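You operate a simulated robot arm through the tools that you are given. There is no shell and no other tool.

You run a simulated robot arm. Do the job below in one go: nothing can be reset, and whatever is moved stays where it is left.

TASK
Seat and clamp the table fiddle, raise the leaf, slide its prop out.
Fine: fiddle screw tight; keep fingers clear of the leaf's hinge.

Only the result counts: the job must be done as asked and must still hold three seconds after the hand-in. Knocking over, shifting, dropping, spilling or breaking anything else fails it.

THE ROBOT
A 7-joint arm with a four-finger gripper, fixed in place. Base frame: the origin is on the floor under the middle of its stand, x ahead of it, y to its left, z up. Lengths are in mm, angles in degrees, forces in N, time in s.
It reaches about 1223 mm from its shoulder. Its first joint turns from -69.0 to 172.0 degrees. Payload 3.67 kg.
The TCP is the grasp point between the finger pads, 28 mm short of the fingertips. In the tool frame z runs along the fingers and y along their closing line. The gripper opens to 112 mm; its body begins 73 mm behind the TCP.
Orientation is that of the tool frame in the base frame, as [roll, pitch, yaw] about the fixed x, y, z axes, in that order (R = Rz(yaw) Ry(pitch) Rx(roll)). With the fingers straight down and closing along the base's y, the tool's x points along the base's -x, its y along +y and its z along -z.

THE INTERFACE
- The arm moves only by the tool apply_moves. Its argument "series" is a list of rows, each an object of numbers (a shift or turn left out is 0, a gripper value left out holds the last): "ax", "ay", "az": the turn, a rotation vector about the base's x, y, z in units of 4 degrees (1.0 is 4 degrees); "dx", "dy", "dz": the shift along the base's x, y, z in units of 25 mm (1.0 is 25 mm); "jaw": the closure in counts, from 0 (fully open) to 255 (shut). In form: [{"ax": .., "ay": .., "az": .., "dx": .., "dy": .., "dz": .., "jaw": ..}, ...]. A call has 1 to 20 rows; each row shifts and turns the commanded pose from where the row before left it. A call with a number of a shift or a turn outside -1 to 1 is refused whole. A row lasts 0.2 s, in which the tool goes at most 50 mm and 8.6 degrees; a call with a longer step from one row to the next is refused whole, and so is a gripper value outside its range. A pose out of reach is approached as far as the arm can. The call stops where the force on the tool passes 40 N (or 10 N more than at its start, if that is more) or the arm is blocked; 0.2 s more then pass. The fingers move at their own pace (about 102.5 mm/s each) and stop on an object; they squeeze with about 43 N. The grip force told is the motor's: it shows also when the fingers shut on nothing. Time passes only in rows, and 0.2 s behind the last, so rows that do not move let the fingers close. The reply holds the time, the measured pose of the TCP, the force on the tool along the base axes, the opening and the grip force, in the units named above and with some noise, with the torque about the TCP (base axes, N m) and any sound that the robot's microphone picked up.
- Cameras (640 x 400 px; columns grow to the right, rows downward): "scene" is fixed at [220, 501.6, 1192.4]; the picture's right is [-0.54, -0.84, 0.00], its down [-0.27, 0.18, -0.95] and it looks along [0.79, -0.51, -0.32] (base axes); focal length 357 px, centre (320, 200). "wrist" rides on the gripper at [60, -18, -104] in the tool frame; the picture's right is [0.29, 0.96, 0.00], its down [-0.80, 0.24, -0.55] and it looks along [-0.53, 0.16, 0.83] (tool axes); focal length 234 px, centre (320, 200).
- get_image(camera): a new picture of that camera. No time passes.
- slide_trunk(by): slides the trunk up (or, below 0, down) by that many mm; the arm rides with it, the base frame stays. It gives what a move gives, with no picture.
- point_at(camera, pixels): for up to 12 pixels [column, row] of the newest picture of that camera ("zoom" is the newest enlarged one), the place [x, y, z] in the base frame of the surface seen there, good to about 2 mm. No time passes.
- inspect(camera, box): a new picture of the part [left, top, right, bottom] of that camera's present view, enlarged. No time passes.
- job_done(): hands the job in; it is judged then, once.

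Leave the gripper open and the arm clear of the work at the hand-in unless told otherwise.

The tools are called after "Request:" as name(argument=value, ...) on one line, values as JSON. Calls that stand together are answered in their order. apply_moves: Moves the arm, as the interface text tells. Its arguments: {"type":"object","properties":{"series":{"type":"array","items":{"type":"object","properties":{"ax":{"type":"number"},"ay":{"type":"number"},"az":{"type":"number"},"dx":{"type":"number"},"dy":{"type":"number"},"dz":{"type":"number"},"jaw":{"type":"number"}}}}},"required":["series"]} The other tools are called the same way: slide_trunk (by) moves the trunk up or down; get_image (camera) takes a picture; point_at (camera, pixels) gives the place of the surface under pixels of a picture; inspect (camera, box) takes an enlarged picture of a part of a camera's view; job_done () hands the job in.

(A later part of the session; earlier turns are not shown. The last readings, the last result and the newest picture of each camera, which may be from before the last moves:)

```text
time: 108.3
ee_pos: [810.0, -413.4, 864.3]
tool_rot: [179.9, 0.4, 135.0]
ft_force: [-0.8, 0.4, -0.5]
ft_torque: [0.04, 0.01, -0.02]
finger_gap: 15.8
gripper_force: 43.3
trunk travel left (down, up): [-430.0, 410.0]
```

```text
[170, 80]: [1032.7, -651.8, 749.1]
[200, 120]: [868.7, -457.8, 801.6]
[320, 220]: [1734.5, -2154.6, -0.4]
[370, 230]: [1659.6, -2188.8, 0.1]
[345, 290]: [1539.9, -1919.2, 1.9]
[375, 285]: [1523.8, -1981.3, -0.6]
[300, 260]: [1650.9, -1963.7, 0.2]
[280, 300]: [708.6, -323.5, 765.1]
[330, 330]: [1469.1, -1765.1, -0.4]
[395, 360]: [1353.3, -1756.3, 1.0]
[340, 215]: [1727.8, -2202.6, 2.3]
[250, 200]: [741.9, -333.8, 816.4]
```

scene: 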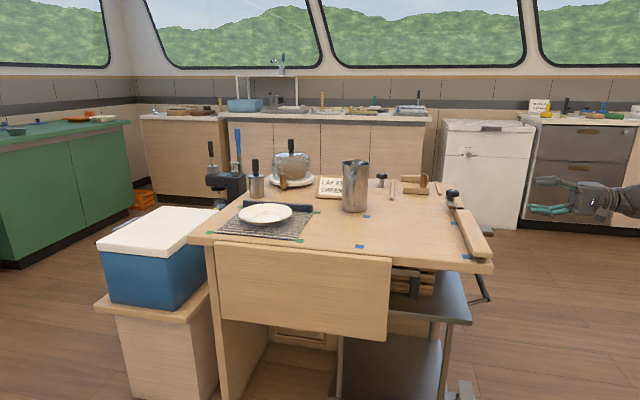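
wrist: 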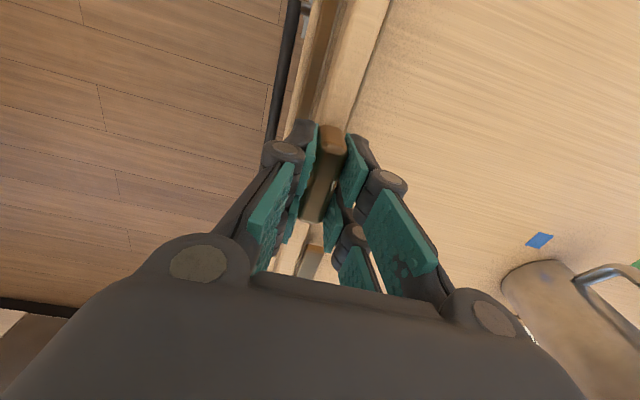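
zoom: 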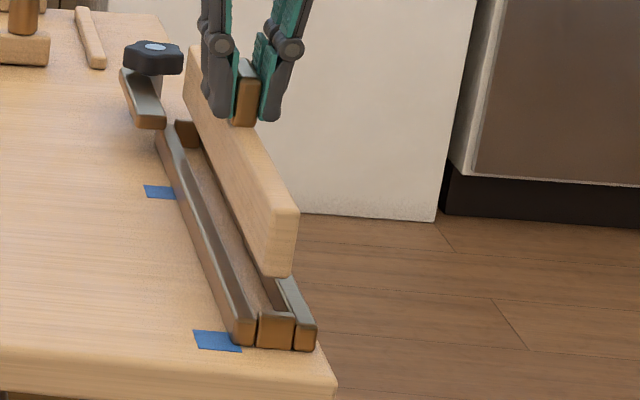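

Request:
point_at(camera="zoom", pixels=[[270, 210], [278, 260], [295, 215], [285, 200], [240, 140], [215, 130], [195, 70], [190, 90], [262, 240], [230, 170], [210, 100], [190, 55]])

Request:
inspect(camera="wrist", box=[280, 0, 400, 130])

Request:
point_at(camera="zoom", pixels=[[345, 60], [355, 60], [455, 60], [450, 60], [285, 250], [295, 250], [375, 250], [368, 250], [300, 60], [262, 200], [280, 60], [245, 200]])

```text
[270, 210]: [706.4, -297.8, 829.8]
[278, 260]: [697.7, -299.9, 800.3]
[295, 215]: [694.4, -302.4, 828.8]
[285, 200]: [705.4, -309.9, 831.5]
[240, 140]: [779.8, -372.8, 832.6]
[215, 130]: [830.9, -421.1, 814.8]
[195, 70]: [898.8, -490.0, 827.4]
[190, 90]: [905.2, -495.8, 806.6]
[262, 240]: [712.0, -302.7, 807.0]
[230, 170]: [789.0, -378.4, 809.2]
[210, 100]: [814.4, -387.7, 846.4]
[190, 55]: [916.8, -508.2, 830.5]
```

```text
3.08 times, centred on (340, 65) of wrist
```

zoom: 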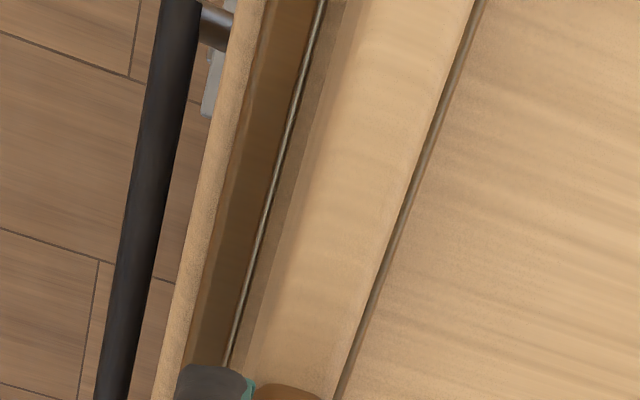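

```text
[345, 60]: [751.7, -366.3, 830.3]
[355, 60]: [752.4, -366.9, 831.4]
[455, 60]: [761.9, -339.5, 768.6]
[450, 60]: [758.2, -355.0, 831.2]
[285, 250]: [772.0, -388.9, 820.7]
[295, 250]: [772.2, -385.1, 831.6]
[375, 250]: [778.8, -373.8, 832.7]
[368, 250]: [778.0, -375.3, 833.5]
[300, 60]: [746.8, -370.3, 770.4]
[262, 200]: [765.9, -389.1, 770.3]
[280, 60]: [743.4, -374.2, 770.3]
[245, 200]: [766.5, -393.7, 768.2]
```

The board's centre is at u≈-280.9 against the slot's -279.5. Lengthwise it has about 5 mm free at each end. Fine correction: Δu +1.3, Δv -1. Then I'll lower to just above the rails and check again.

Request:
apply_moves(series=[{"dx": -0.065, "dy": -0.008}, {"dz": -0.2}, {"dz": -0.2}, {"dz": -0.15}, {}])

Request:
inspect(camera="scene", box=[450, 185, 520, 265])

Request:
inspect(camera="wrist", box=[290, 0, 390, 120])

```text
time: 109.5
ee_pos: [808.2, -415.0, 851.7]
tool_rot: [179.8, 0.3, 135.0]
ft_force: [0.4, -0.2, -2.2]
ft_torque: [-0.03, 0.02, 0.0]
finger_gap: 15.6
gripper_force: 43.2
trunk travel left (down, up): [-430.0, 410.0]
```

```text
5.00 times, centred on (485, 225) of scene
```

zoom: 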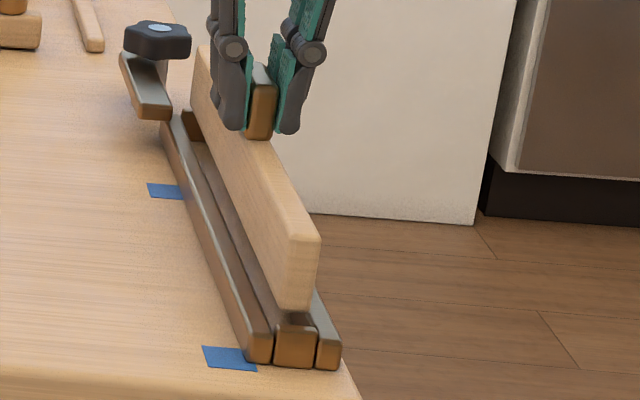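

```text
3.33 times, centred on (340, 60) of wrist
```

zoom: 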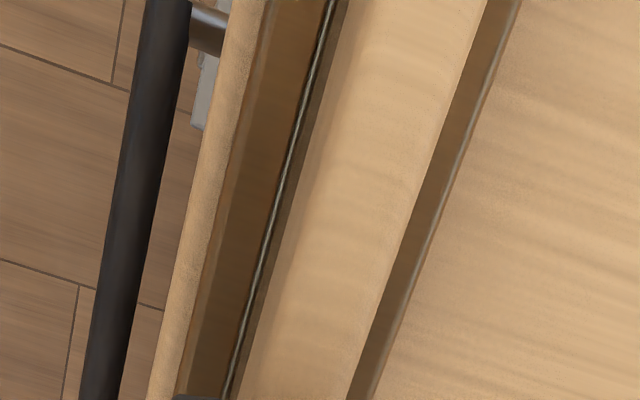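

Checking the fit again at this height: board faces against the rail edges.

Request:
point_at(camera="zoom", pixels=[[345, 60], [355, 60], [460, 60], [455, 60], [285, 250], [290, 250], [395, 250], [385, 250], [300, 60], [270, 160], [420, 250], [490, 60]])

Request:
inspect(camera="scene", box=[450, 185, 520, 265])

Request:
point_at(camera="zoom", pixels=[[285, 280], [280, 250], [255, 210], [235, 180], [220, 140], [205, 110], [200, 95], [270, 240], [305, 280], [300, 250], [245, 200], [212, 120]])

```text
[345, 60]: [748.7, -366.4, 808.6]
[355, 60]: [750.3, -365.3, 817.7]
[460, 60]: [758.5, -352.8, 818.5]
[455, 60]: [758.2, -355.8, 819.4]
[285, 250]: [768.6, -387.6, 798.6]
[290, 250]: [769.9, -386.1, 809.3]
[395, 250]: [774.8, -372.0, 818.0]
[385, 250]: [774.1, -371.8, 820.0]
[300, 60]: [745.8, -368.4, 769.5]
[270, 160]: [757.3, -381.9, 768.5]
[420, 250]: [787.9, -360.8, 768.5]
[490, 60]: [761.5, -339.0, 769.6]
```

```text
5.00 times, centred on (485, 225) of scene
```

zoom: 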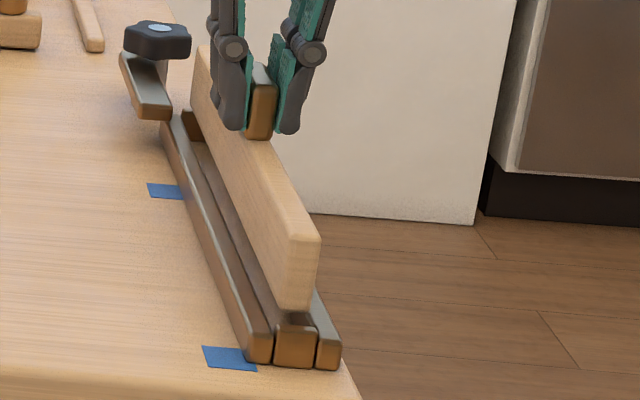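

```text
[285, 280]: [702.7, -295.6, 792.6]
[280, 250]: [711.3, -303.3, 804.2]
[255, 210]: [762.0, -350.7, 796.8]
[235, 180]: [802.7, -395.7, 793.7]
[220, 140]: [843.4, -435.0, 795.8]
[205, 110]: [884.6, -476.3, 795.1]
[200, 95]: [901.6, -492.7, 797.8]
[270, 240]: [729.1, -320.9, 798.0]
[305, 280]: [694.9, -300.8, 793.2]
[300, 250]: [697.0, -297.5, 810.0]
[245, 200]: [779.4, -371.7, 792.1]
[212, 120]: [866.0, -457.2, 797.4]
```

Centre estimates from the two views average -279.5 to -280, and the fit looks centred. Lowering in small steps while watching the force.

Request:
apply_moves(series=[{"dz": -0.12}, {"dz": -0.12}, {"dz": -0.12}, {}])

Request:
inspect(camera="scene", box=[450, 185, 520, 265])

```text
time: 110.5
ee_pos: [808.2, -413.5, 842.7]
tool_rot: [179.8, 0.4, 135.0]
ft_force: [-1.1, 1.3, 7.4]
ft_torque: [-0.92, -0.96, 0.05]
finger_gap: 15.7
gripper_force: 43.1
trunk travel left (down, up): [-430.0, 410.0]
```

```text
5.00 times, centred on (485, 225) of scene
```

zoom: 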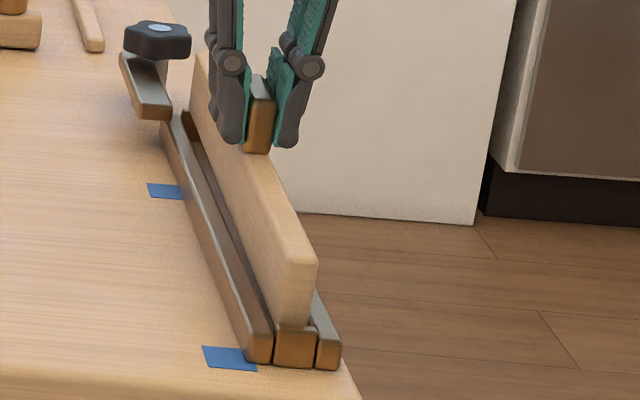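

A contact at the far (+v) end shows about 9.5 N up, with the torque placing it ~140 mm toward the clamp. I'll measure the board's far end position and level.

Request:
inspect(camera="scene", box=[455, 185, 495, 225])

Request:
point_at(camera="zoom", pixels=[[220, 120], [200, 160]])

Request:
get_image(camera="wrist")

Request:
inspect(camera="wrist", box=[270, 200, 370, 290])

```text
10.00 times, centred on (475, 205) of scene
```

zoom: 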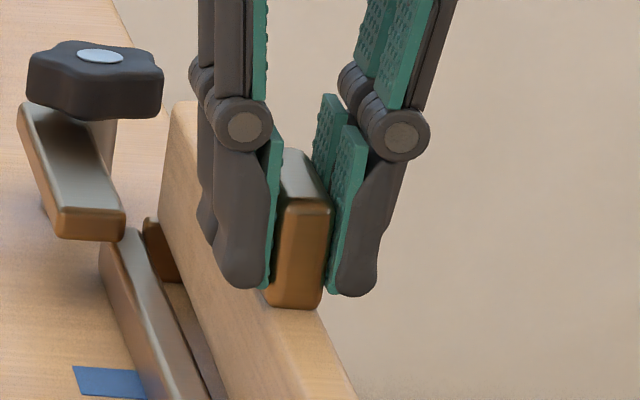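

```text
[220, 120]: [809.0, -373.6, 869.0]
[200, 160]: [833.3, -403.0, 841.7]
```

```text
taken
```

wrist: 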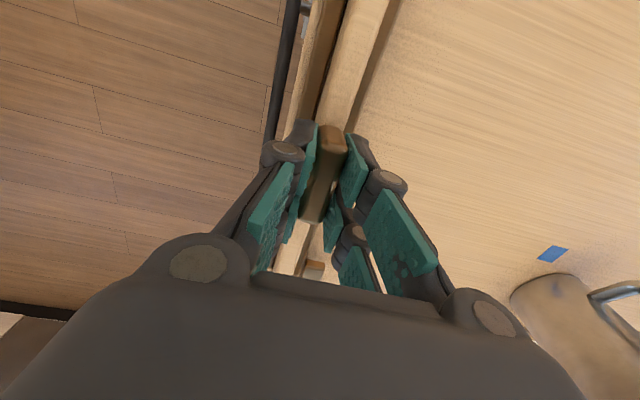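

```text
4.44 times, centred on (320, 245) of wrist
```

zoom: 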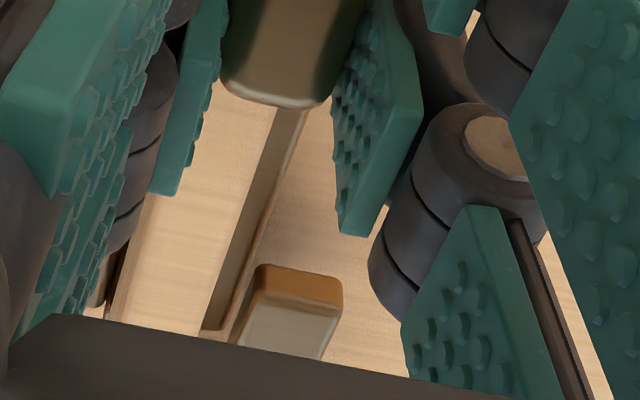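

Request:
inspect(camera="scene", box=[455, 185, 495, 225])

Request:
point_at(camera="zoom", pixels=[[172, 120], [176, 160], [180, 200], [185, 240], [190, 270], [165, 250], [155, 235], [150, 225], [170, 270], [195, 290], [230, 330], [120, 260]])

Request:
point_at(camera="zoom", pixels=[[190, 108], [185, 115], [165, 130], [160, 170], [160, 200], [250, 340], [280, 360], [310, 330], [300, 380], [140, 300], [190, 350], [215, 380]])

```text
10.00 times, centred on (475, 205) of scene
```

zoom: 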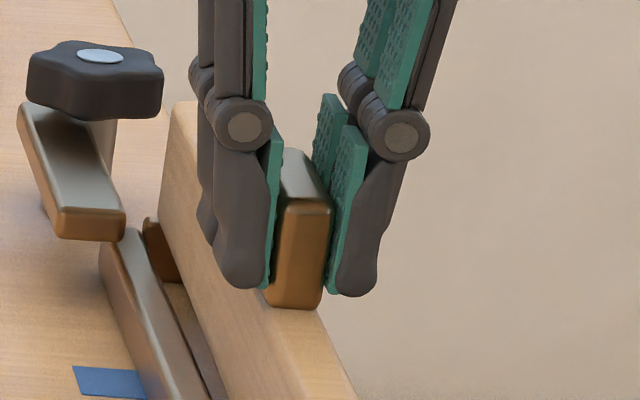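

```text
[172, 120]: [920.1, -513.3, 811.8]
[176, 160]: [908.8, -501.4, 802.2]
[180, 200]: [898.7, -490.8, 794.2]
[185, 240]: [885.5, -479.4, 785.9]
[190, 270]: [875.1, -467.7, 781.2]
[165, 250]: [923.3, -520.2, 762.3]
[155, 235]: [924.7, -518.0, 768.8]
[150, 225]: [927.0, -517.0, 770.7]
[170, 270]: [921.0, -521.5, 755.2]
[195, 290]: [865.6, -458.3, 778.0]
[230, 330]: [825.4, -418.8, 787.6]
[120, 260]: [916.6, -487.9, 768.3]
```

```text
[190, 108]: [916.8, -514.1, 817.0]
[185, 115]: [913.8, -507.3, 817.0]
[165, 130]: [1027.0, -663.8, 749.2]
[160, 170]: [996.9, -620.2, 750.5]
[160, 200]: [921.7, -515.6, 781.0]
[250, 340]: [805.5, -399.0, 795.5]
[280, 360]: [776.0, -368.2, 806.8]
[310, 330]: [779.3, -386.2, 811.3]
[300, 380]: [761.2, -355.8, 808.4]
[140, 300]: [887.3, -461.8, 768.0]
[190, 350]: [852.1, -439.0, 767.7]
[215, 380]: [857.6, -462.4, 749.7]
```

The far end's bottom is held at z≈772, the height of the far end block, so the board is slightly too far toward +v. I'll raise a little, shift 4 mm toward -v, and lower again.

Request:
apply_moves(series=[{"dz": 0.15}, {"dz": 0.12}, {"dx": -0.113, "dy": 0.113}, {}, {"dz": -0.12}, {"dz": -0.12}, {"dz": -0.12}, {}])

Request:
inspect(camera="scene", box=[445, 185, 505, 265])

```text
time: 112.3
ee_pos: [806.4, -410.3, 839.9]
tool_rot: [179.8, 0.3, 134.9]
ft_force: [0.0, 0.2, -2.6]
ft_torque: [0.01, 0.04, 0.01]
finger_gap: 15.8
gripper_force: 43.5
trunk travel left (down, up): [-430.0, 410.0]
```

```text
5.00 times, centred on (475, 225) of scene
```

zoom: 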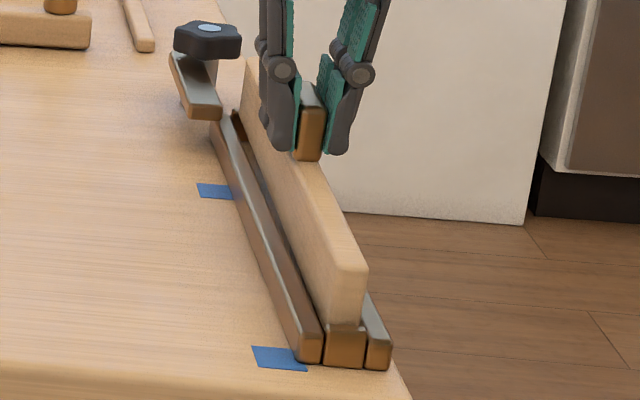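

No resistance now. Continuing down in small steps.

Request:
apply_moves(series=[{"dz": -0.12}, {"dz": -0.12}, {"dz": -0.1}, {}])

Request:
inspect(camera="scene", box=[445, 185, 505, 265])

```text
time: 113.3
ee_pos: [806.0, -409.9, 832.0]
tool_rot: [179.8, 0.3, 135.0]
ft_force: [0.4, -1.0, 1.1]
ft_torque: [0.26, 0.26, -0.01]
finger_gap: 15.7
gripper_force: 43.6
trunk travel left (down, up): [-430.0, 410.0]
```

```text
5.00 times, centred on (475, 225) of scene
```

zoom: 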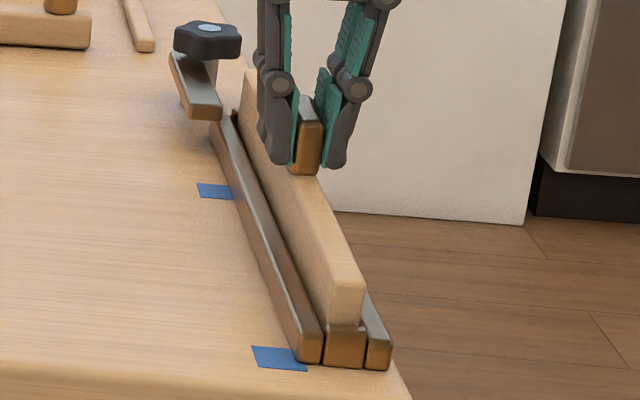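

The near end is just touching bottom (small force). I'll press down the last few millimetres so the far end settles too.

Request:
apply_moves(series=[{"dz": -0.1}, {"dz": -0.08}, {}])

Request:
inspect(camera="scene", box=[445, 185, 505, 265])

Request:
point_at(camera="zoom", pixels=[[245, 90], [255, 75], [250, 85], [340, 270], [360, 280], [330, 240], [345, 285], [300, 190], [350, 265], [345, 310], [240, 120], [320, 290]])

```text
time: 114.1
ee_pos: [804.8, -411.9, 826.9]
tool_rot: [179.8, 0.3, 134.9]
ft_force: [2.3, -1.7, 7.0]
ft_torque: [0.91, 0.87, -0.03]
finger_gap: 16.1
gripper_force: 43.7
trunk travel left (down, up): [-430.0, 410.0]
```

```text
5.00 times, centred on (475, 225) of scene
```

zoom: 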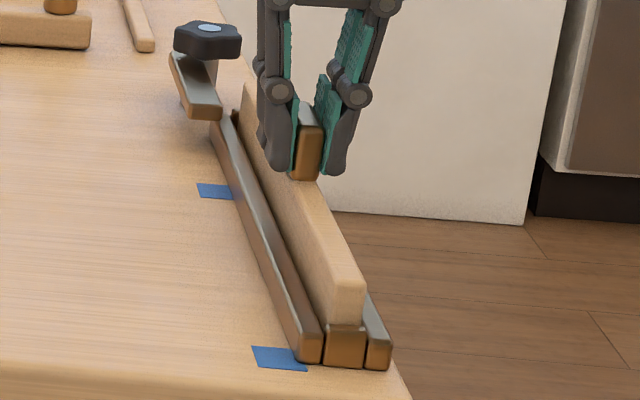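

```text
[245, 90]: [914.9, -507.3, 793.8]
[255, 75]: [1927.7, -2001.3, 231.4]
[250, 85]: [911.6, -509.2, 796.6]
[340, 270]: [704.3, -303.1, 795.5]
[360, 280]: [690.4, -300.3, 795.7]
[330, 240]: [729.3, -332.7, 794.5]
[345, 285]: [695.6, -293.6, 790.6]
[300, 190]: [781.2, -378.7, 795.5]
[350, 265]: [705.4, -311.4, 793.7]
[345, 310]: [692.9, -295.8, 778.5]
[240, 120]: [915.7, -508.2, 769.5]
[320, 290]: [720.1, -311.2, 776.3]
```

The top reads z≈795.5 along its whole length, so the fiddle is seated on the slot floor. Releasing and rising straight up.

Request:
apply_moves(series=[{"jaw": 220}, {"jaw": 180}, {"jaw": 130}, {}, {"dz": 0.4}, {"dz": 0.8}, {"dz": 0.8}, {"dz": 0.8}])

Request:
inspect(camera="scene", box=[430, 180, 510, 270])

Request:
get_image(camera="wrist")

```text
time: 115.9
ee_pos: [805.5, -412.3, 898.0]
tool_rot: [180.0, 0.3, 135.0]
ft_force: [-0.4, 0.5, 0.0]
ft_torque: [0.01, -0.01, 0.0]
finger_gap: 54.8
gripper_force: 0.1
trunk travel left (down, up): [-430.0, 410.0]
```

```text
4.44 times, centred on (470, 225) of scene
```

zoom: 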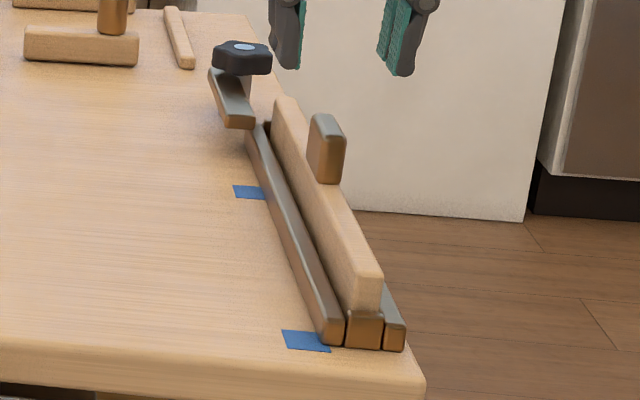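

```text
taken
```

wrist: 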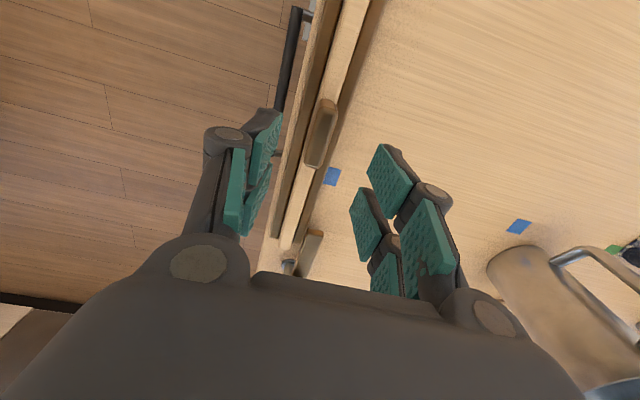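

The fiddle stands seated in the channel, clear of the clamp arm. Next is the screw knob at about (985, -561), top z≈811. I'll move the hand level above it to see whether the arm reaches there.

Request:
apply_moves(series=[{"dx": 0.897, "dy": -0.745}, {"dx": 0.897, "dy": -0.745}, {"dx": 0.897, "dy": -0.745}, {"dx": 0.897, "dy": -0.745}, {"dx": 0.897, "dy": -0.745}, {"dx": 0.897, "dy": -0.745}, {"dx": 0.897, "dy": -0.745}, {}])

Request:
get_image(camera="wrist")

Request:
get_image(camera="scene")

```text
time: 117.7
ee_pos: [961.8, -541.1, 896.3]
tool_rot: [179.8, 0.3, 134.9]
ft_force: [-0.1, 0.0, -0.3]
ft_torque: [-0.03, -0.02, 0.02]
finger_gap: 55.1
gripper_force: 0.0
trunk travel left (down, up): [-430.0, 410.0]
```

```text
taken
```

wrist: 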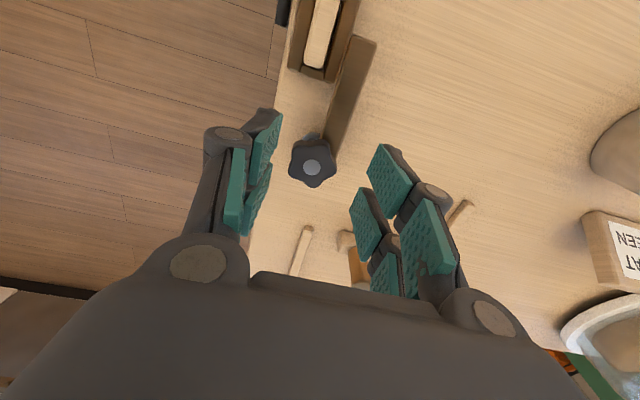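

```text
taken
```

scene: 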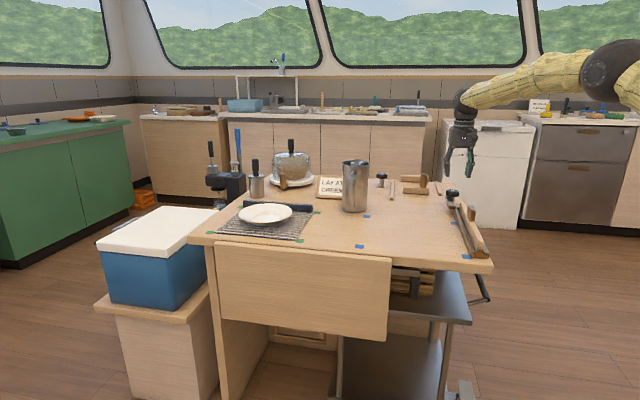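

The arm reaches. The knob is at (312, 160) in the wrist view. Zooming in to see its shape, the arm, and the fiddle's far end.

Request:
inspect(camera="wrist", box=[270, 0, 400, 200])

Request:
inspect(camera="wrist", box=[280, 120, 350, 200])

Request:
point_at(camera="zoom", pixels=[[280, 200], [300, 170], [230, 180], [340, 210], [280, 270], [320, 260], [230, 230], [280, 235], [320, 160], [260, 130], [360, 130], [330, 80]])

```text
2.00 times, centred on (335, 100) of wrist
```

zoom: 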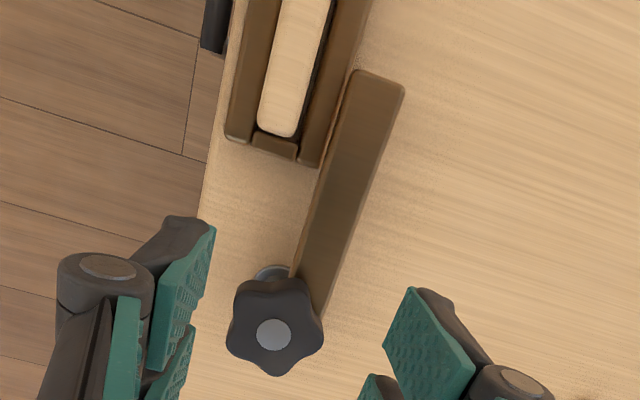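

```text
5.00 times, centred on (315, 160) of wrist
```

zoom: 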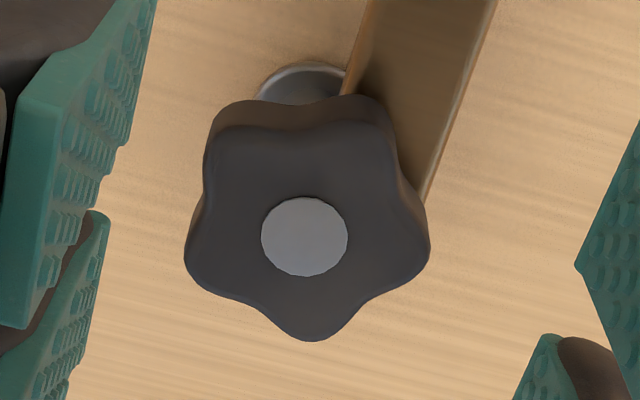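

```text
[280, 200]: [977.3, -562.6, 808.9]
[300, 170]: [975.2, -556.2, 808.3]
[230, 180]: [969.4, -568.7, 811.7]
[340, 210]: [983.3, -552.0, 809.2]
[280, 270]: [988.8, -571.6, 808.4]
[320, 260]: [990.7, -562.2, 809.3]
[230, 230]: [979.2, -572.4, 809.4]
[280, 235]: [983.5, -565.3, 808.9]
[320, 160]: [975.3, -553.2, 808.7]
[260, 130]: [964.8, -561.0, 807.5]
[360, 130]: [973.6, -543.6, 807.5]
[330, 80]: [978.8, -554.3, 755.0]
```

It's a five-lobe star knob, centre ≈(985, -561), about 50 mm across, z≈795–809. I'll turn the hand to yaw 225 above it so I have a 90° clockwise stroke available.

Request:
apply_moves(series=[{"dx": 0.041, "dy": -0.035, "az": 0.978, "jaw": 60}, {"dx": 0.041, "dy": -0.035, "az": 0.978}, {"dx": 0.041, "dy": -0.035, "az": 0.978}, {"dx": 0.041, "dy": -0.035, "az": 0.978}, {"dx": 0.041, "dy": -0.035, "az": 0.978}, {"dx": 0.041, "dy": -0.035, "az": 0.978}, {"dx": 0.041, "dy": -0.035, "az": 0.978}, {"dx": 0.041, "dy": -0.035, "az": 0.978}, {"dx": 0.041, "dy": -0.035, "az": 0.978}, {"dx": 0.041, "dy": -0.035, "az": 0.978}, {"dx": 0.041, "dy": -0.035, "az": 0.978}, {"dx": 0.041, "dy": -0.035, "az": 0.978}, {"dx": 0.041, "dy": -0.035, "az": 0.978}, {"dx": 0.041, "dy": -0.035, "az": 0.978}, {"dx": 0.041, "dy": -0.035, "az": 0.978}, {"dx": 0.041, "dy": -0.035, "az": 0.978}, {"dx": 0.041, "dy": -0.035, "az": 0.978}, {"dx": 0.041, "dy": -0.035, "az": 0.978}, {"dx": 0.041, "dy": -0.035, "az": 0.978}, {"dx": 0.041, "dy": -0.035, "az": 0.978}])

Request:
apply_moves(series=[{"dx": 0.041, "dy": -0.035, "az": 0.978}, {"dx": 0.041, "dy": -0.035, "az": 0.978}, {"dx": 0.041, "dy": -0.035, "az": 0.978}, {}])

Request:
get_image(camera="wrist")

```text
time: 121.9
ee_pos: [981.3, -560.5, 895.5]
tool_rot: [179.8, 0.4, -146.6]
ft_force: [1.1, 0.1, 0.6]
ft_torque: [-0.02, 0.01, -0.02]
finger_gap: 85.6
gripper_force: 0.0
trunk travel left (down, up): [-430.0, 410.0]
```

```text
time: 122.9
ee_pos: [985.2, -562.1, 897.4]
tool_rot: [179.8, 0.3, -135.1]
ft_force: [-0.1, 0.3, -0.1]
ft_torque: [0.0, 0.0, 0.0]
finger_gap: 85.7
gripper_force: 0.1
trunk travel left (down, up): [-430.0, 410.0]
```

```text
taken
```

wrist: 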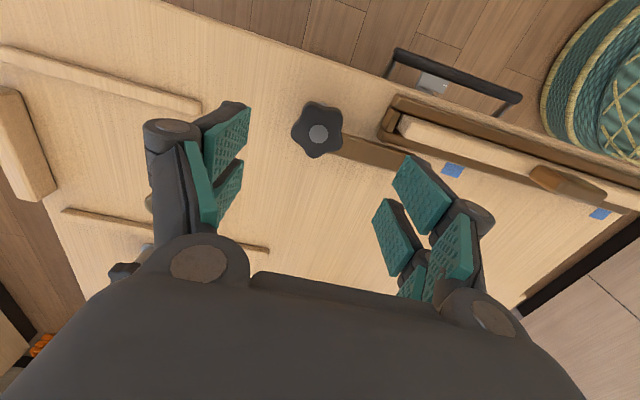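

Reached. Measuring the knob centre again from here.

Request:
inspect(camera="wrist", box=[280, 90, 360, 170])

Request:
point_at(camera="zoom", pixels=[[310, 230], [275, 225], [345, 220], [310, 205], [320, 265], [205, 235], [420, 270], [260, 100], [400, 140], [310, 330], [450, 250], [520, 290]])

```text
5.00 times, centred on (320, 130) of wrist
```

zoom: 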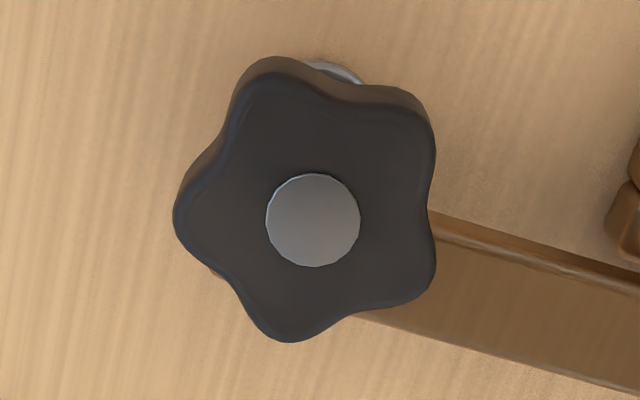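

```text
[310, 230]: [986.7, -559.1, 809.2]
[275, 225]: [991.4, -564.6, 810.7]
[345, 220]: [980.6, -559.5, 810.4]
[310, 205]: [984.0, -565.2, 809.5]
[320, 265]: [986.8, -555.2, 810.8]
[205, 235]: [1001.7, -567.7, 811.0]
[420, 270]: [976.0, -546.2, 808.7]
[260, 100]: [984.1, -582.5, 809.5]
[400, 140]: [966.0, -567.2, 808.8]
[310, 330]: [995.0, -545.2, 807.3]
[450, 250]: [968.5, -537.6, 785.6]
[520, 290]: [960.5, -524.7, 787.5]
```

The knob centre matches the hand. I'll check the nearby wooden stick's end (195,105 in the wrist picture) for finger clearance before going down.

Request:
point_at(camera="wrist", pixels=[[195, 103], [190, 112], [262, 250], [400, 130], [50, 180], [30, 110], [140, 85], [385, 135], [330, 150], [375, 155], [130, 230], [150, 205]])

```text
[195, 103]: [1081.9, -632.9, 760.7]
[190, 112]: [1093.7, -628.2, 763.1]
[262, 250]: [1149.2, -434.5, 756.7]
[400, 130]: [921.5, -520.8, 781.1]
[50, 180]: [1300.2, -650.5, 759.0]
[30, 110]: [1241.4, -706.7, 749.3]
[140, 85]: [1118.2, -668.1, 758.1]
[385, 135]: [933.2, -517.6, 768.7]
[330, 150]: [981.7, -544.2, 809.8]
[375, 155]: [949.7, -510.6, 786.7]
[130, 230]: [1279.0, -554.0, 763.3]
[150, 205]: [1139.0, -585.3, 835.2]
```

The stick is 120 mm away, so there's room. Lowering to tips ≈791 (above the arm's top at 787) and closing on the knob.

Request:
apply_moves(series=[{"dz": -0.8}, {"dz": -0.8}, {"dz": -0.8}, {"dz": -0.7}, {}, {"jaw": 120}, {"jaw": 150}, {"jaw": 200}, {"jaw": 255}, {}, {}])

Request:
get_image(camera="wrist")

Request:
inspect(camera="scene", box=[410, 140, 510, 230])

```text
time: 125.3
ee_pos: [986.0, -563.9, 818.3]
tool_rot: [179.8, 0.3, -135.1]
ft_force: [4.9, -7.7, 2.4]
ft_torque: [-0.46, -0.13, 0.0]
finger_gap: 43.6
gripper_force: 45.2
trunk travel left (down, up): [-430.0, 410.0]
```

```text
taken
```

wrist: 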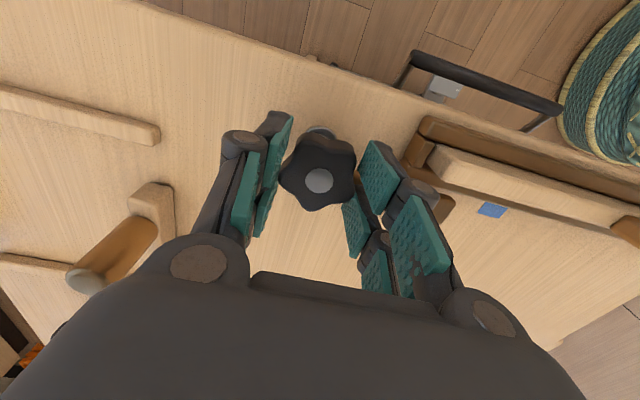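

```text
4.44 times, centred on (460, 185) of scene
```

zoom: 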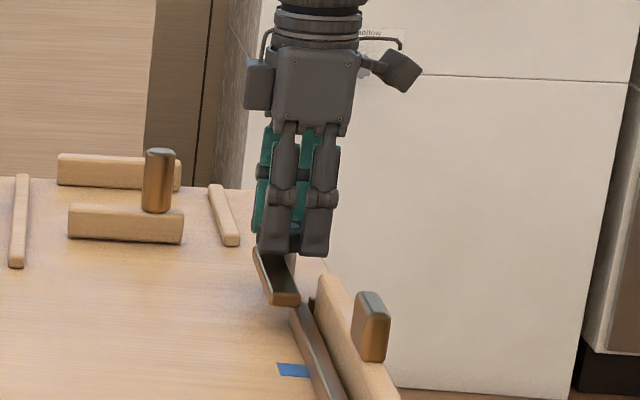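

Knob gripped (43.6 mm). Turning clockwise by about 20° first, to see how the clamp arm reacts.

Request:
apply_moves(series=[{"az": -0.6}, {"az": -0.9}, {"az": -0.9}, {"az": -0.9}, {"az": -0.9}, {"az": -0.8}, {}])

Request:
inspect(camera="scene", box=[410, 140, 510, 230])

Request:
get_image(camera="wrist")

```text
time: 126.9
ee_pos: [986.3, -563.0, 818.2]
tool_rot: [179.7, 0.2, -155.1]
ft_force: [4.6, -10.4, 2.7]
ft_torque: [-0.08, -0.28, -0.03]
finger_gap: 43.6
gripper_force: 45.2
trunk travel left (down, up): [-430.0, 410.0]
```

```text
4.44 times, centred on (460, 185) of scene
```

zoom: 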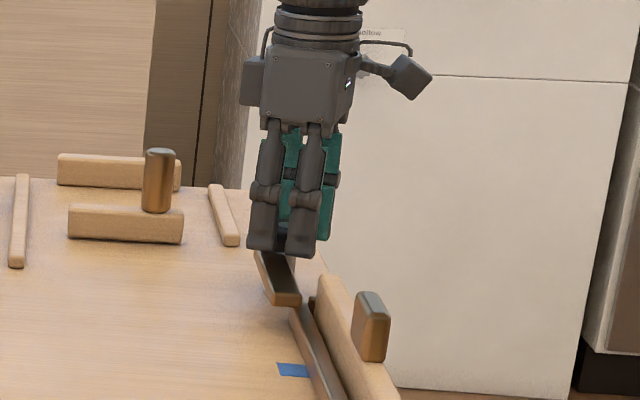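

```text
taken
```

wrist: 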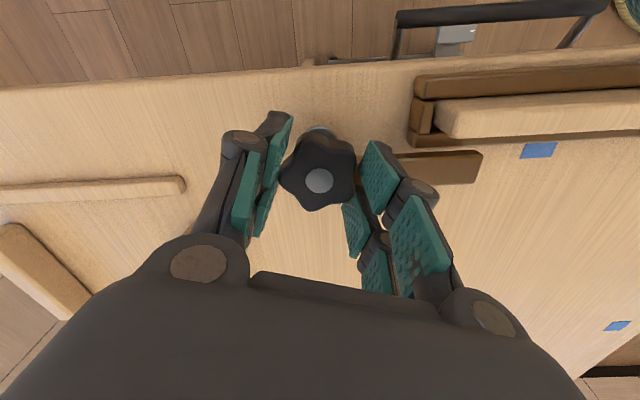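

The knob turns freely with the hand. I'll measure whether the arm shifted (position and height).

Request:
inspect(camera="wrist", box=[370, 90, 500, 210])

Request:
point_at(camera="zoom", pixels=[[400, 215], [400, 235], [350, 240], [350, 280], [380, 250], [420, 220], [420, 265], [300, 260], [340, 230], [260, 140], [460, 140], [430, 240]])

```text
3.33 times, centred on (435, 150) of wrist
```

zoom: 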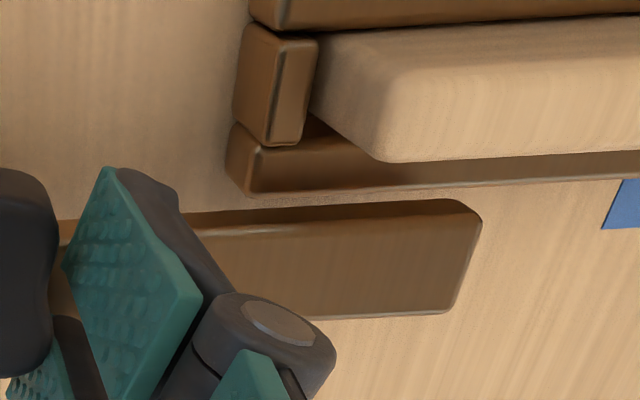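

```text
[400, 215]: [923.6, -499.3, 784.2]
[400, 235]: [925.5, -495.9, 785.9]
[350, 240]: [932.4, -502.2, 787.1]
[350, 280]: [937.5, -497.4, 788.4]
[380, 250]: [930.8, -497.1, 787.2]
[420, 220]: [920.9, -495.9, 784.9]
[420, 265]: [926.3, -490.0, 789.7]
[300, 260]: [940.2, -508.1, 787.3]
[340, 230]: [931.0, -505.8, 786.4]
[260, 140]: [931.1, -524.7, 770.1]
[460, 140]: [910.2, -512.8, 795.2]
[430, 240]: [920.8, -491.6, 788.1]
```

The arm's inner edge now reads u≈-300 (it was about -304), so turning clockwise seems to move it toward the fiddle. Turning on another 40°.

Request:
apply_moves(series=[{"az": -0.9}, {"az": -0.9}, {"az": -0.9}, {"az": -0.9}, {"az": -0.9}, {"az": -0.9}, {"az": -0.9}, {"az": -0.9}, {"az": -0.9}, {"az": -0.9}, {"az": -0.9}, {}])

Request:
get_image(camera="wrist")

Request:
inspect(camera="scene", box=[410, 140, 510, 230])

```text
time: 129.5
ee_pos: [985.3, -561.1, 819.8]
tool_rot: [179.9, 0.3, 165.3]
ft_force: [-1.0, -0.9, -0.6]
ft_torque: [0.05, -0.11, 0.0]
finger_gap: 43.6
gripper_force: 45.4
trunk travel left (down, up): [-430.0, 410.0]
```

```text
taken
```

wrist: 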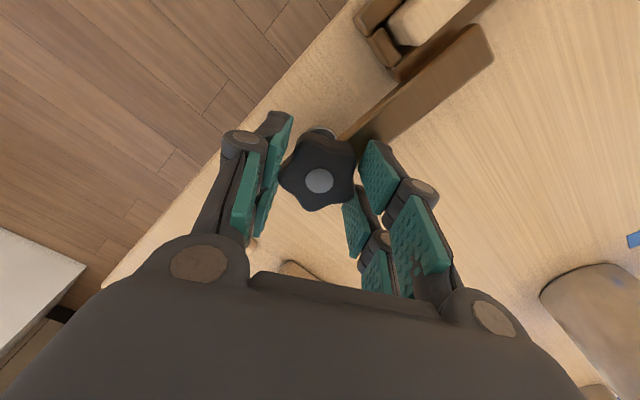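

```text
4.44 times, centred on (460, 185) of scene
```

zoom: 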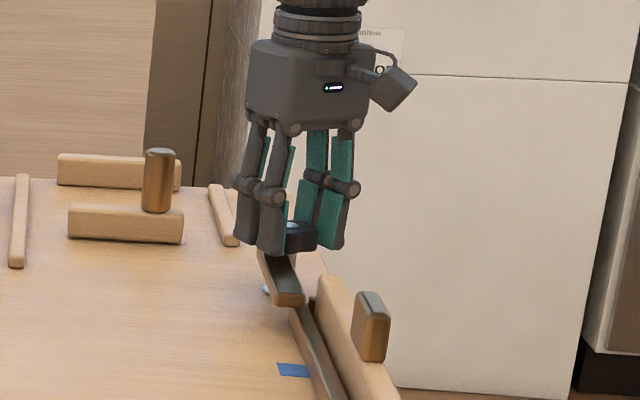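

The arm is clearly closing toward the fiddle, and the post's base has come into view on the other side. Continuing to yaw 135 for the first stroke, then measuring.

Request:
apply_moves(series=[{"az": -0.9}, {"az": -0.9}, {"az": -0.9}, {"az": -0.9}, {"az": -0.9}, {"az": -0.9}, {"az": -0.9}, {"az": -0.9}, {}])

Request:
get_image(camera="wrist")

Request:
inspect(camera="wrist", box=[300, 0, 420, 150])

Request:
point_at(camera="zoom", pixels=[[300, 100], [350, 100], [250, 150], [300, 150], [350, 50], [320, 200], [280, 200], [260, 60], [400, 60], [220, 100], [330, 250], [300, 300]])

```text
time: 131.5
ee_pos: [985.9, -561.9, 819.4]
tool_rot: [179.7, 0.2, 136.4]
ft_force: [-3.9, 6.3, -4.0]
ft_torque: [0.42, -0.07, -0.03]
finger_gap: 43.6
gripper_force: 45.3
trunk travel left (down, up): [-430.0, 410.0]
```

```text
taken
```

wrist: 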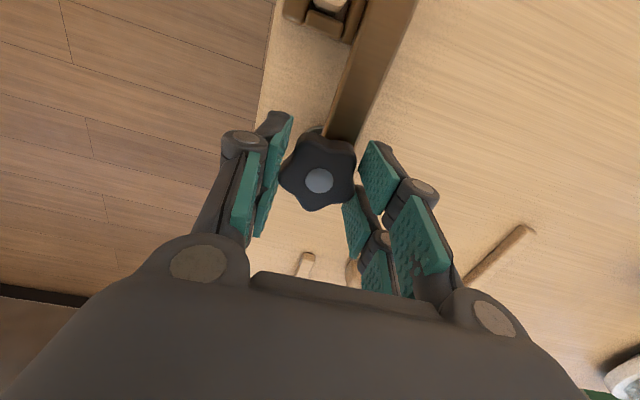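

```text
2.67 times, centred on (360, 75) of wrist
```

zoom: 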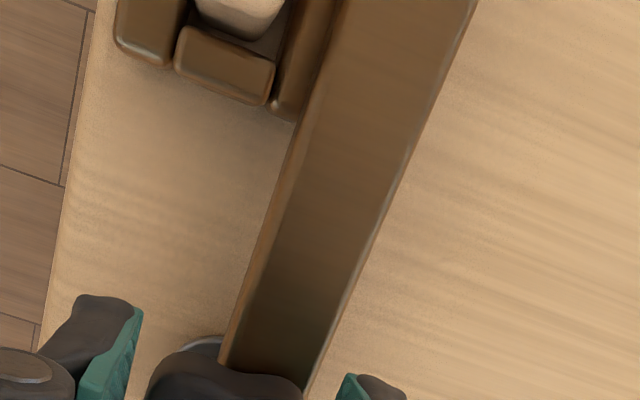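

```text
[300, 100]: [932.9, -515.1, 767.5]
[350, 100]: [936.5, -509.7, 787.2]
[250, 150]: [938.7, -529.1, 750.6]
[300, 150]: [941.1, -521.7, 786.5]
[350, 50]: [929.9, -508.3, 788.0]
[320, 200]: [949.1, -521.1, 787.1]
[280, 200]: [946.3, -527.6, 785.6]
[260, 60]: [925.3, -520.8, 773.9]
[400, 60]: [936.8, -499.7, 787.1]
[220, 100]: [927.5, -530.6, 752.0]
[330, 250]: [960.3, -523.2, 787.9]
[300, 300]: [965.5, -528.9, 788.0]
```

Request:
point_at(camera="zoom", pixels=[[335, 20], [342, 20], [310, 110], [316, 110], [270, 220], [276, 220], [240, 300], [246, 300], [228, 345], [234, 345], [460, 20], [340, 290]])

```text
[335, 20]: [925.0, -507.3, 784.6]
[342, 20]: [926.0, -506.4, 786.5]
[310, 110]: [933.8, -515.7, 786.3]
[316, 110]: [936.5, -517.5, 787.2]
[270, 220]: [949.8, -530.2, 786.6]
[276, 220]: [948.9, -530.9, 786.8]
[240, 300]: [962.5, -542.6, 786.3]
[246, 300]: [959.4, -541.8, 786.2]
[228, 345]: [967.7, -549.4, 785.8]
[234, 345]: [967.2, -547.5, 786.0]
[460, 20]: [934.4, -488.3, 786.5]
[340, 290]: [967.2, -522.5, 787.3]
```

The jaw arm slides straight toward the fiddle, about 8.6 mm for this 89° turn. It needs about another 8–9 mm to bear on the fiddle's side. I'll open, lift slightly, rotate back +90°, and regrip for a second stroke.

Request:
apply_moves(series=[{"jaw": 150}, {"jaw": 60}, {"dz": 0.3}, {"dz": 0.3}, {"az": 0.97}, {"az": 0.97}, {"az": 0.97}, {"az": 0.97}, {"az": 0.97}, {"az": 0.97}, {"az": 0.97}, {"az": 0.97}, {"az": 0.97}, {"az": 0.97}, {"az": 0.97}, {"az": 0.97}, {"az": 0.97}, {"az": 0.97}, {"az": 0.97}, {"az": 0.97}])

Request:
apply_moves(series=[{"az": 0.97}, {"az": 0.97}, {"az": 0.97}, {"az": 0.97}, {"az": 0.97}, {"az": 0.97}, {"az": 0.97}, {}])

Request:
get_image(camera="wrist")

```text
time: 135.7
ee_pos: [986.5, -563.1, 833.1]
tool_rot: [179.7, 0.3, -161.4]
ft_force: [0.3, 0.6, -0.3]
ft_torque: [-0.01, 0.0, -0.02]
finger_gap: 85.7
gripper_force: 0.1
trunk travel left (down, up): [-430.0, 410.0]
```

```text
time: 137.5
ee_pos: [984.4, -562.0, 834.1]
tool_rot: [179.7, 0.3, -134.2]
ft_force: [0.3, 0.6, -0.7]
ft_torque: [-0.01, 0.0, 0.02]
finger_gap: 85.6
gripper_force: 0.0
trunk travel left (down, up): [-430.0, 410.0]
```

```text
taken
```

wrist: 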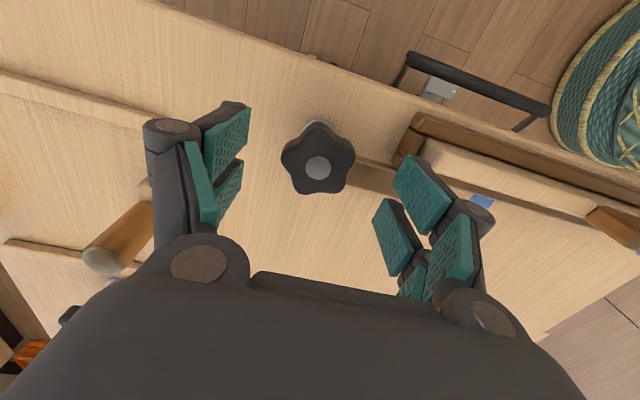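

Ready for the second stroke: down 15 mm, close, and turn clockwise while watching torque and the arm.

Request:
apply_moves(series=[{"dz": -0.3}, {"dz": -0.3}, {"jaw": 120}, {"jaw": 160}, {"jaw": 255}, {}, {}, {"az": -0.5}, {"az": -0.9}, {"az": -0.9}, {"az": -0.9}, {"az": -0.9}, {"az": -0.9}, {"az": -0.9}, {"az": -0.9}, {"az": -0.9}, {}])

Request:
inspect(camera="scene", box=[420, 150, 500, 230])

Request:
get_image(camera="wrist")

```text
time: 141.1
ee_pos: [987.0, -562.3, 819.6]
tool_rot: [179.8, 0.3, -165.1]
ft_force: [11.4, -7.0, 7.2]
ft_torque: [-0.06, -0.42, -0.01]
finger_gap: 42.7
gripper_force: 44.7
trunk travel left (down, up): [-430.0, 410.0]
```

```text
5.00 times, centred on (460, 190) of scene
```

zoom: 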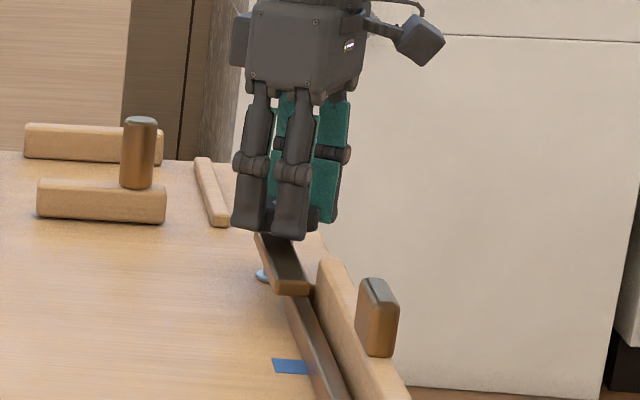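

```text
taken
```

wrist: 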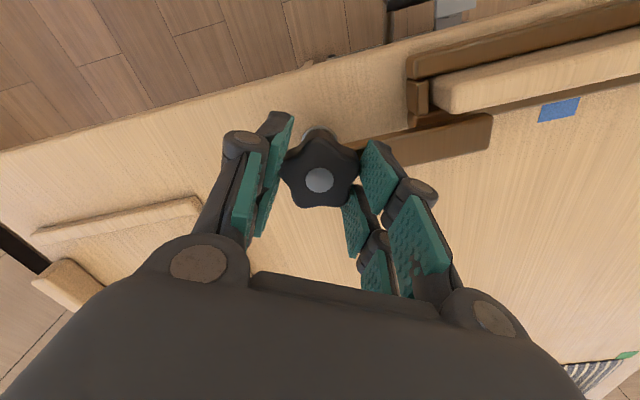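

Continuing the turn in shorter steps.

Request:
apply_moves(series=[{"az": -0.9}, {"az": -0.9}, {"az": -0.9}, {"az": -0.9}, {"az": -0.9}, {"az": -0.9}, {}])

Request:
apply_moves(series=[{"az": -0.9}, {"az": -0.9}, {"az": -0.9}, {"az": -0.9}, {}])

Request:
inspect(camera="scene", box=[420, 150, 500, 230])

Request:
get_image(camera="wrist")

```text
time: 142.7
ee_pos: [986.0, -562.3, 819.6]
tool_rot: [179.8, 0.2, 173.4]
ft_force: [12.7, -6.8, 6.8]
ft_torque: [-0.03, -0.29, -0.01]
finger_gap: 42.9
gripper_force: 44.9
trunk travel left (down, up): [-430.0, 410.0]
```

```text
time: 143.9
ee_pos: [984.7, -560.7, 818.1]
tool_rot: [179.8, 0.2, 158.9]
ft_force: [10.5, -3.6, 8.1]
ft_torque: [0.04, -0.11, -0.04]
finger_gap: 42.6
gripper_force: 44.4
trunk travel left (down, up): [-430.0, 410.0]
```

```text
5.00 times, centred on (460, 190) of scene
```

zoom: 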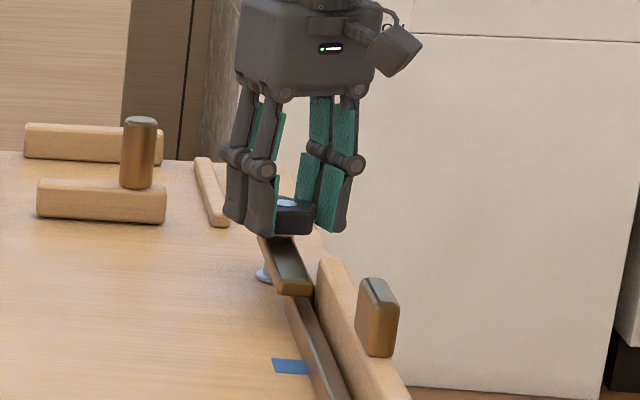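

```text
taken
```

wrist: 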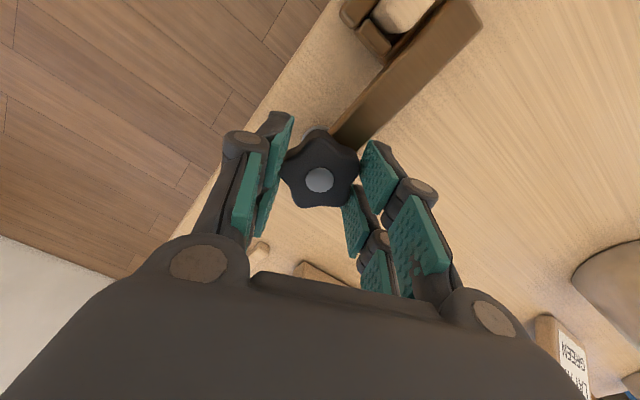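

The jaw is nearly at the fiddle. Continuing to yaw ≈135 and watching the z-torque.

Request:
apply_moves(series=[{"az": -0.7}, {"az": -0.7}, {"az": -0.7}, {"az": -0.7}, {"az": -0.7}, {"az": -0.7}, {"az": -0.7}, {"az": -0.7}, {}])

Request:
inspect(camera="scene", box=[430, 170, 490, 230])

Request:
get_image(camera="wrist")

Request:
inspect(camera="wrist", box=[280, 0, 430, 150])

```text
time: 145.9
ee_pos: [984.8, -561.3, 818.8]
tool_rot: [179.8, 0.3, 136.5]
ft_force: [14.4, -0.4, 5.4]
ft_torque: [0.13, -0.39, 0.02]
finger_gap: 43.0
gripper_force: 44.5
trunk travel left (down, up): [-430.0, 410.0]
```

```text
6.67 times, centred on (460, 200) of scene
```

zoom: 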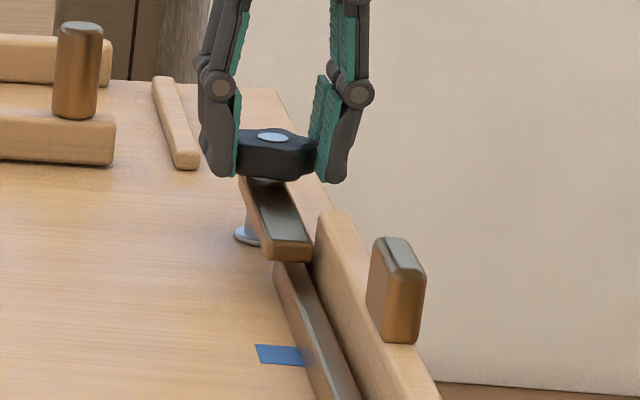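

```text
taken
```

wrist: 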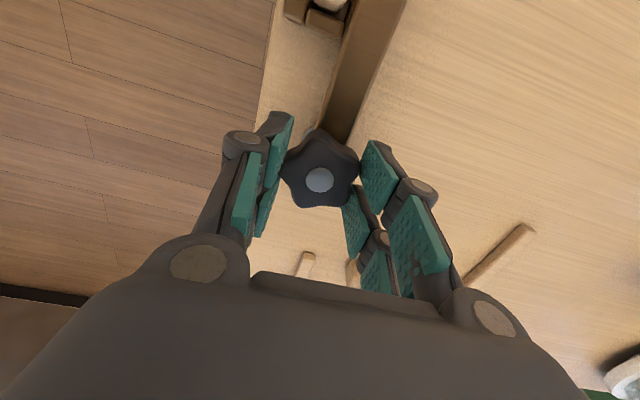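

```text
2.67 times, centred on (355, 75) of wrist
```

zoom: 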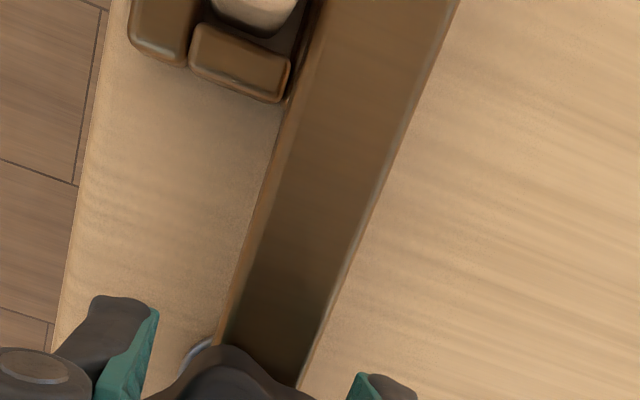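

Request:
point_at(camera="zoom", pixels=[[325, 20], [332, 20], [290, 120], [296, 120], [262, 190], [268, 190], [240, 260], [246, 260], [225, 310], [440, 20], [250, 10], [275, 20]])

Request:
inspect(camera="scene", box=[430, 170, 490, 230])

Request:
point_at(camera="zoom", pixels=[[300, 240], [308, 240], [305, 250], [320, 240], [325, 260], [270, 190], [285, 215], [318, 225], [330, 280], [280, 245], [310, 258], [345, 310]])

```text
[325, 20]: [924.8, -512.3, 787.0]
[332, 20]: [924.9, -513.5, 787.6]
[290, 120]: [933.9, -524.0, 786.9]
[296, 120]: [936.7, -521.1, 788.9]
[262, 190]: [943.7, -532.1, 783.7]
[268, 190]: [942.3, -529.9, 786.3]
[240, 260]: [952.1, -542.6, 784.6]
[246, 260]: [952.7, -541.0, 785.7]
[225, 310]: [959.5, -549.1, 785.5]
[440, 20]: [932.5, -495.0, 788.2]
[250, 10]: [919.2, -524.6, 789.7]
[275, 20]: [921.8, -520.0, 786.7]
```

```text
6.67 times, centred on (460, 200) of scene
```

zoom: 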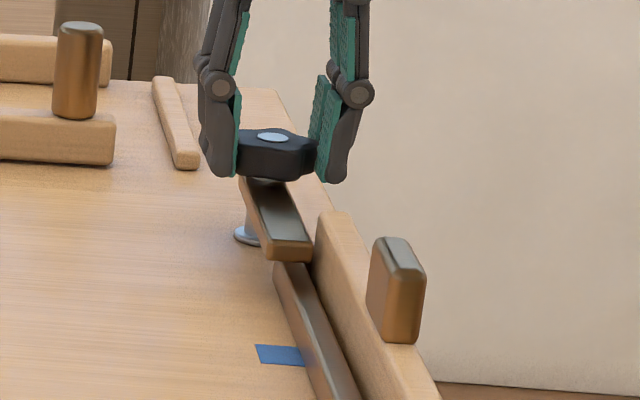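

```text
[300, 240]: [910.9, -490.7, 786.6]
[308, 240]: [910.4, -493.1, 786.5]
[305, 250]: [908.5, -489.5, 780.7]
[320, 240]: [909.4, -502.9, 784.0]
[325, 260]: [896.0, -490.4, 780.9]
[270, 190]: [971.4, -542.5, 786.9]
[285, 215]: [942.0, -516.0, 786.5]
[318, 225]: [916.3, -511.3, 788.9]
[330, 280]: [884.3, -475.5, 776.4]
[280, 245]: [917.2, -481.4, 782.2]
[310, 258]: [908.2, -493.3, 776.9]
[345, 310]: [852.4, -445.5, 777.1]
```

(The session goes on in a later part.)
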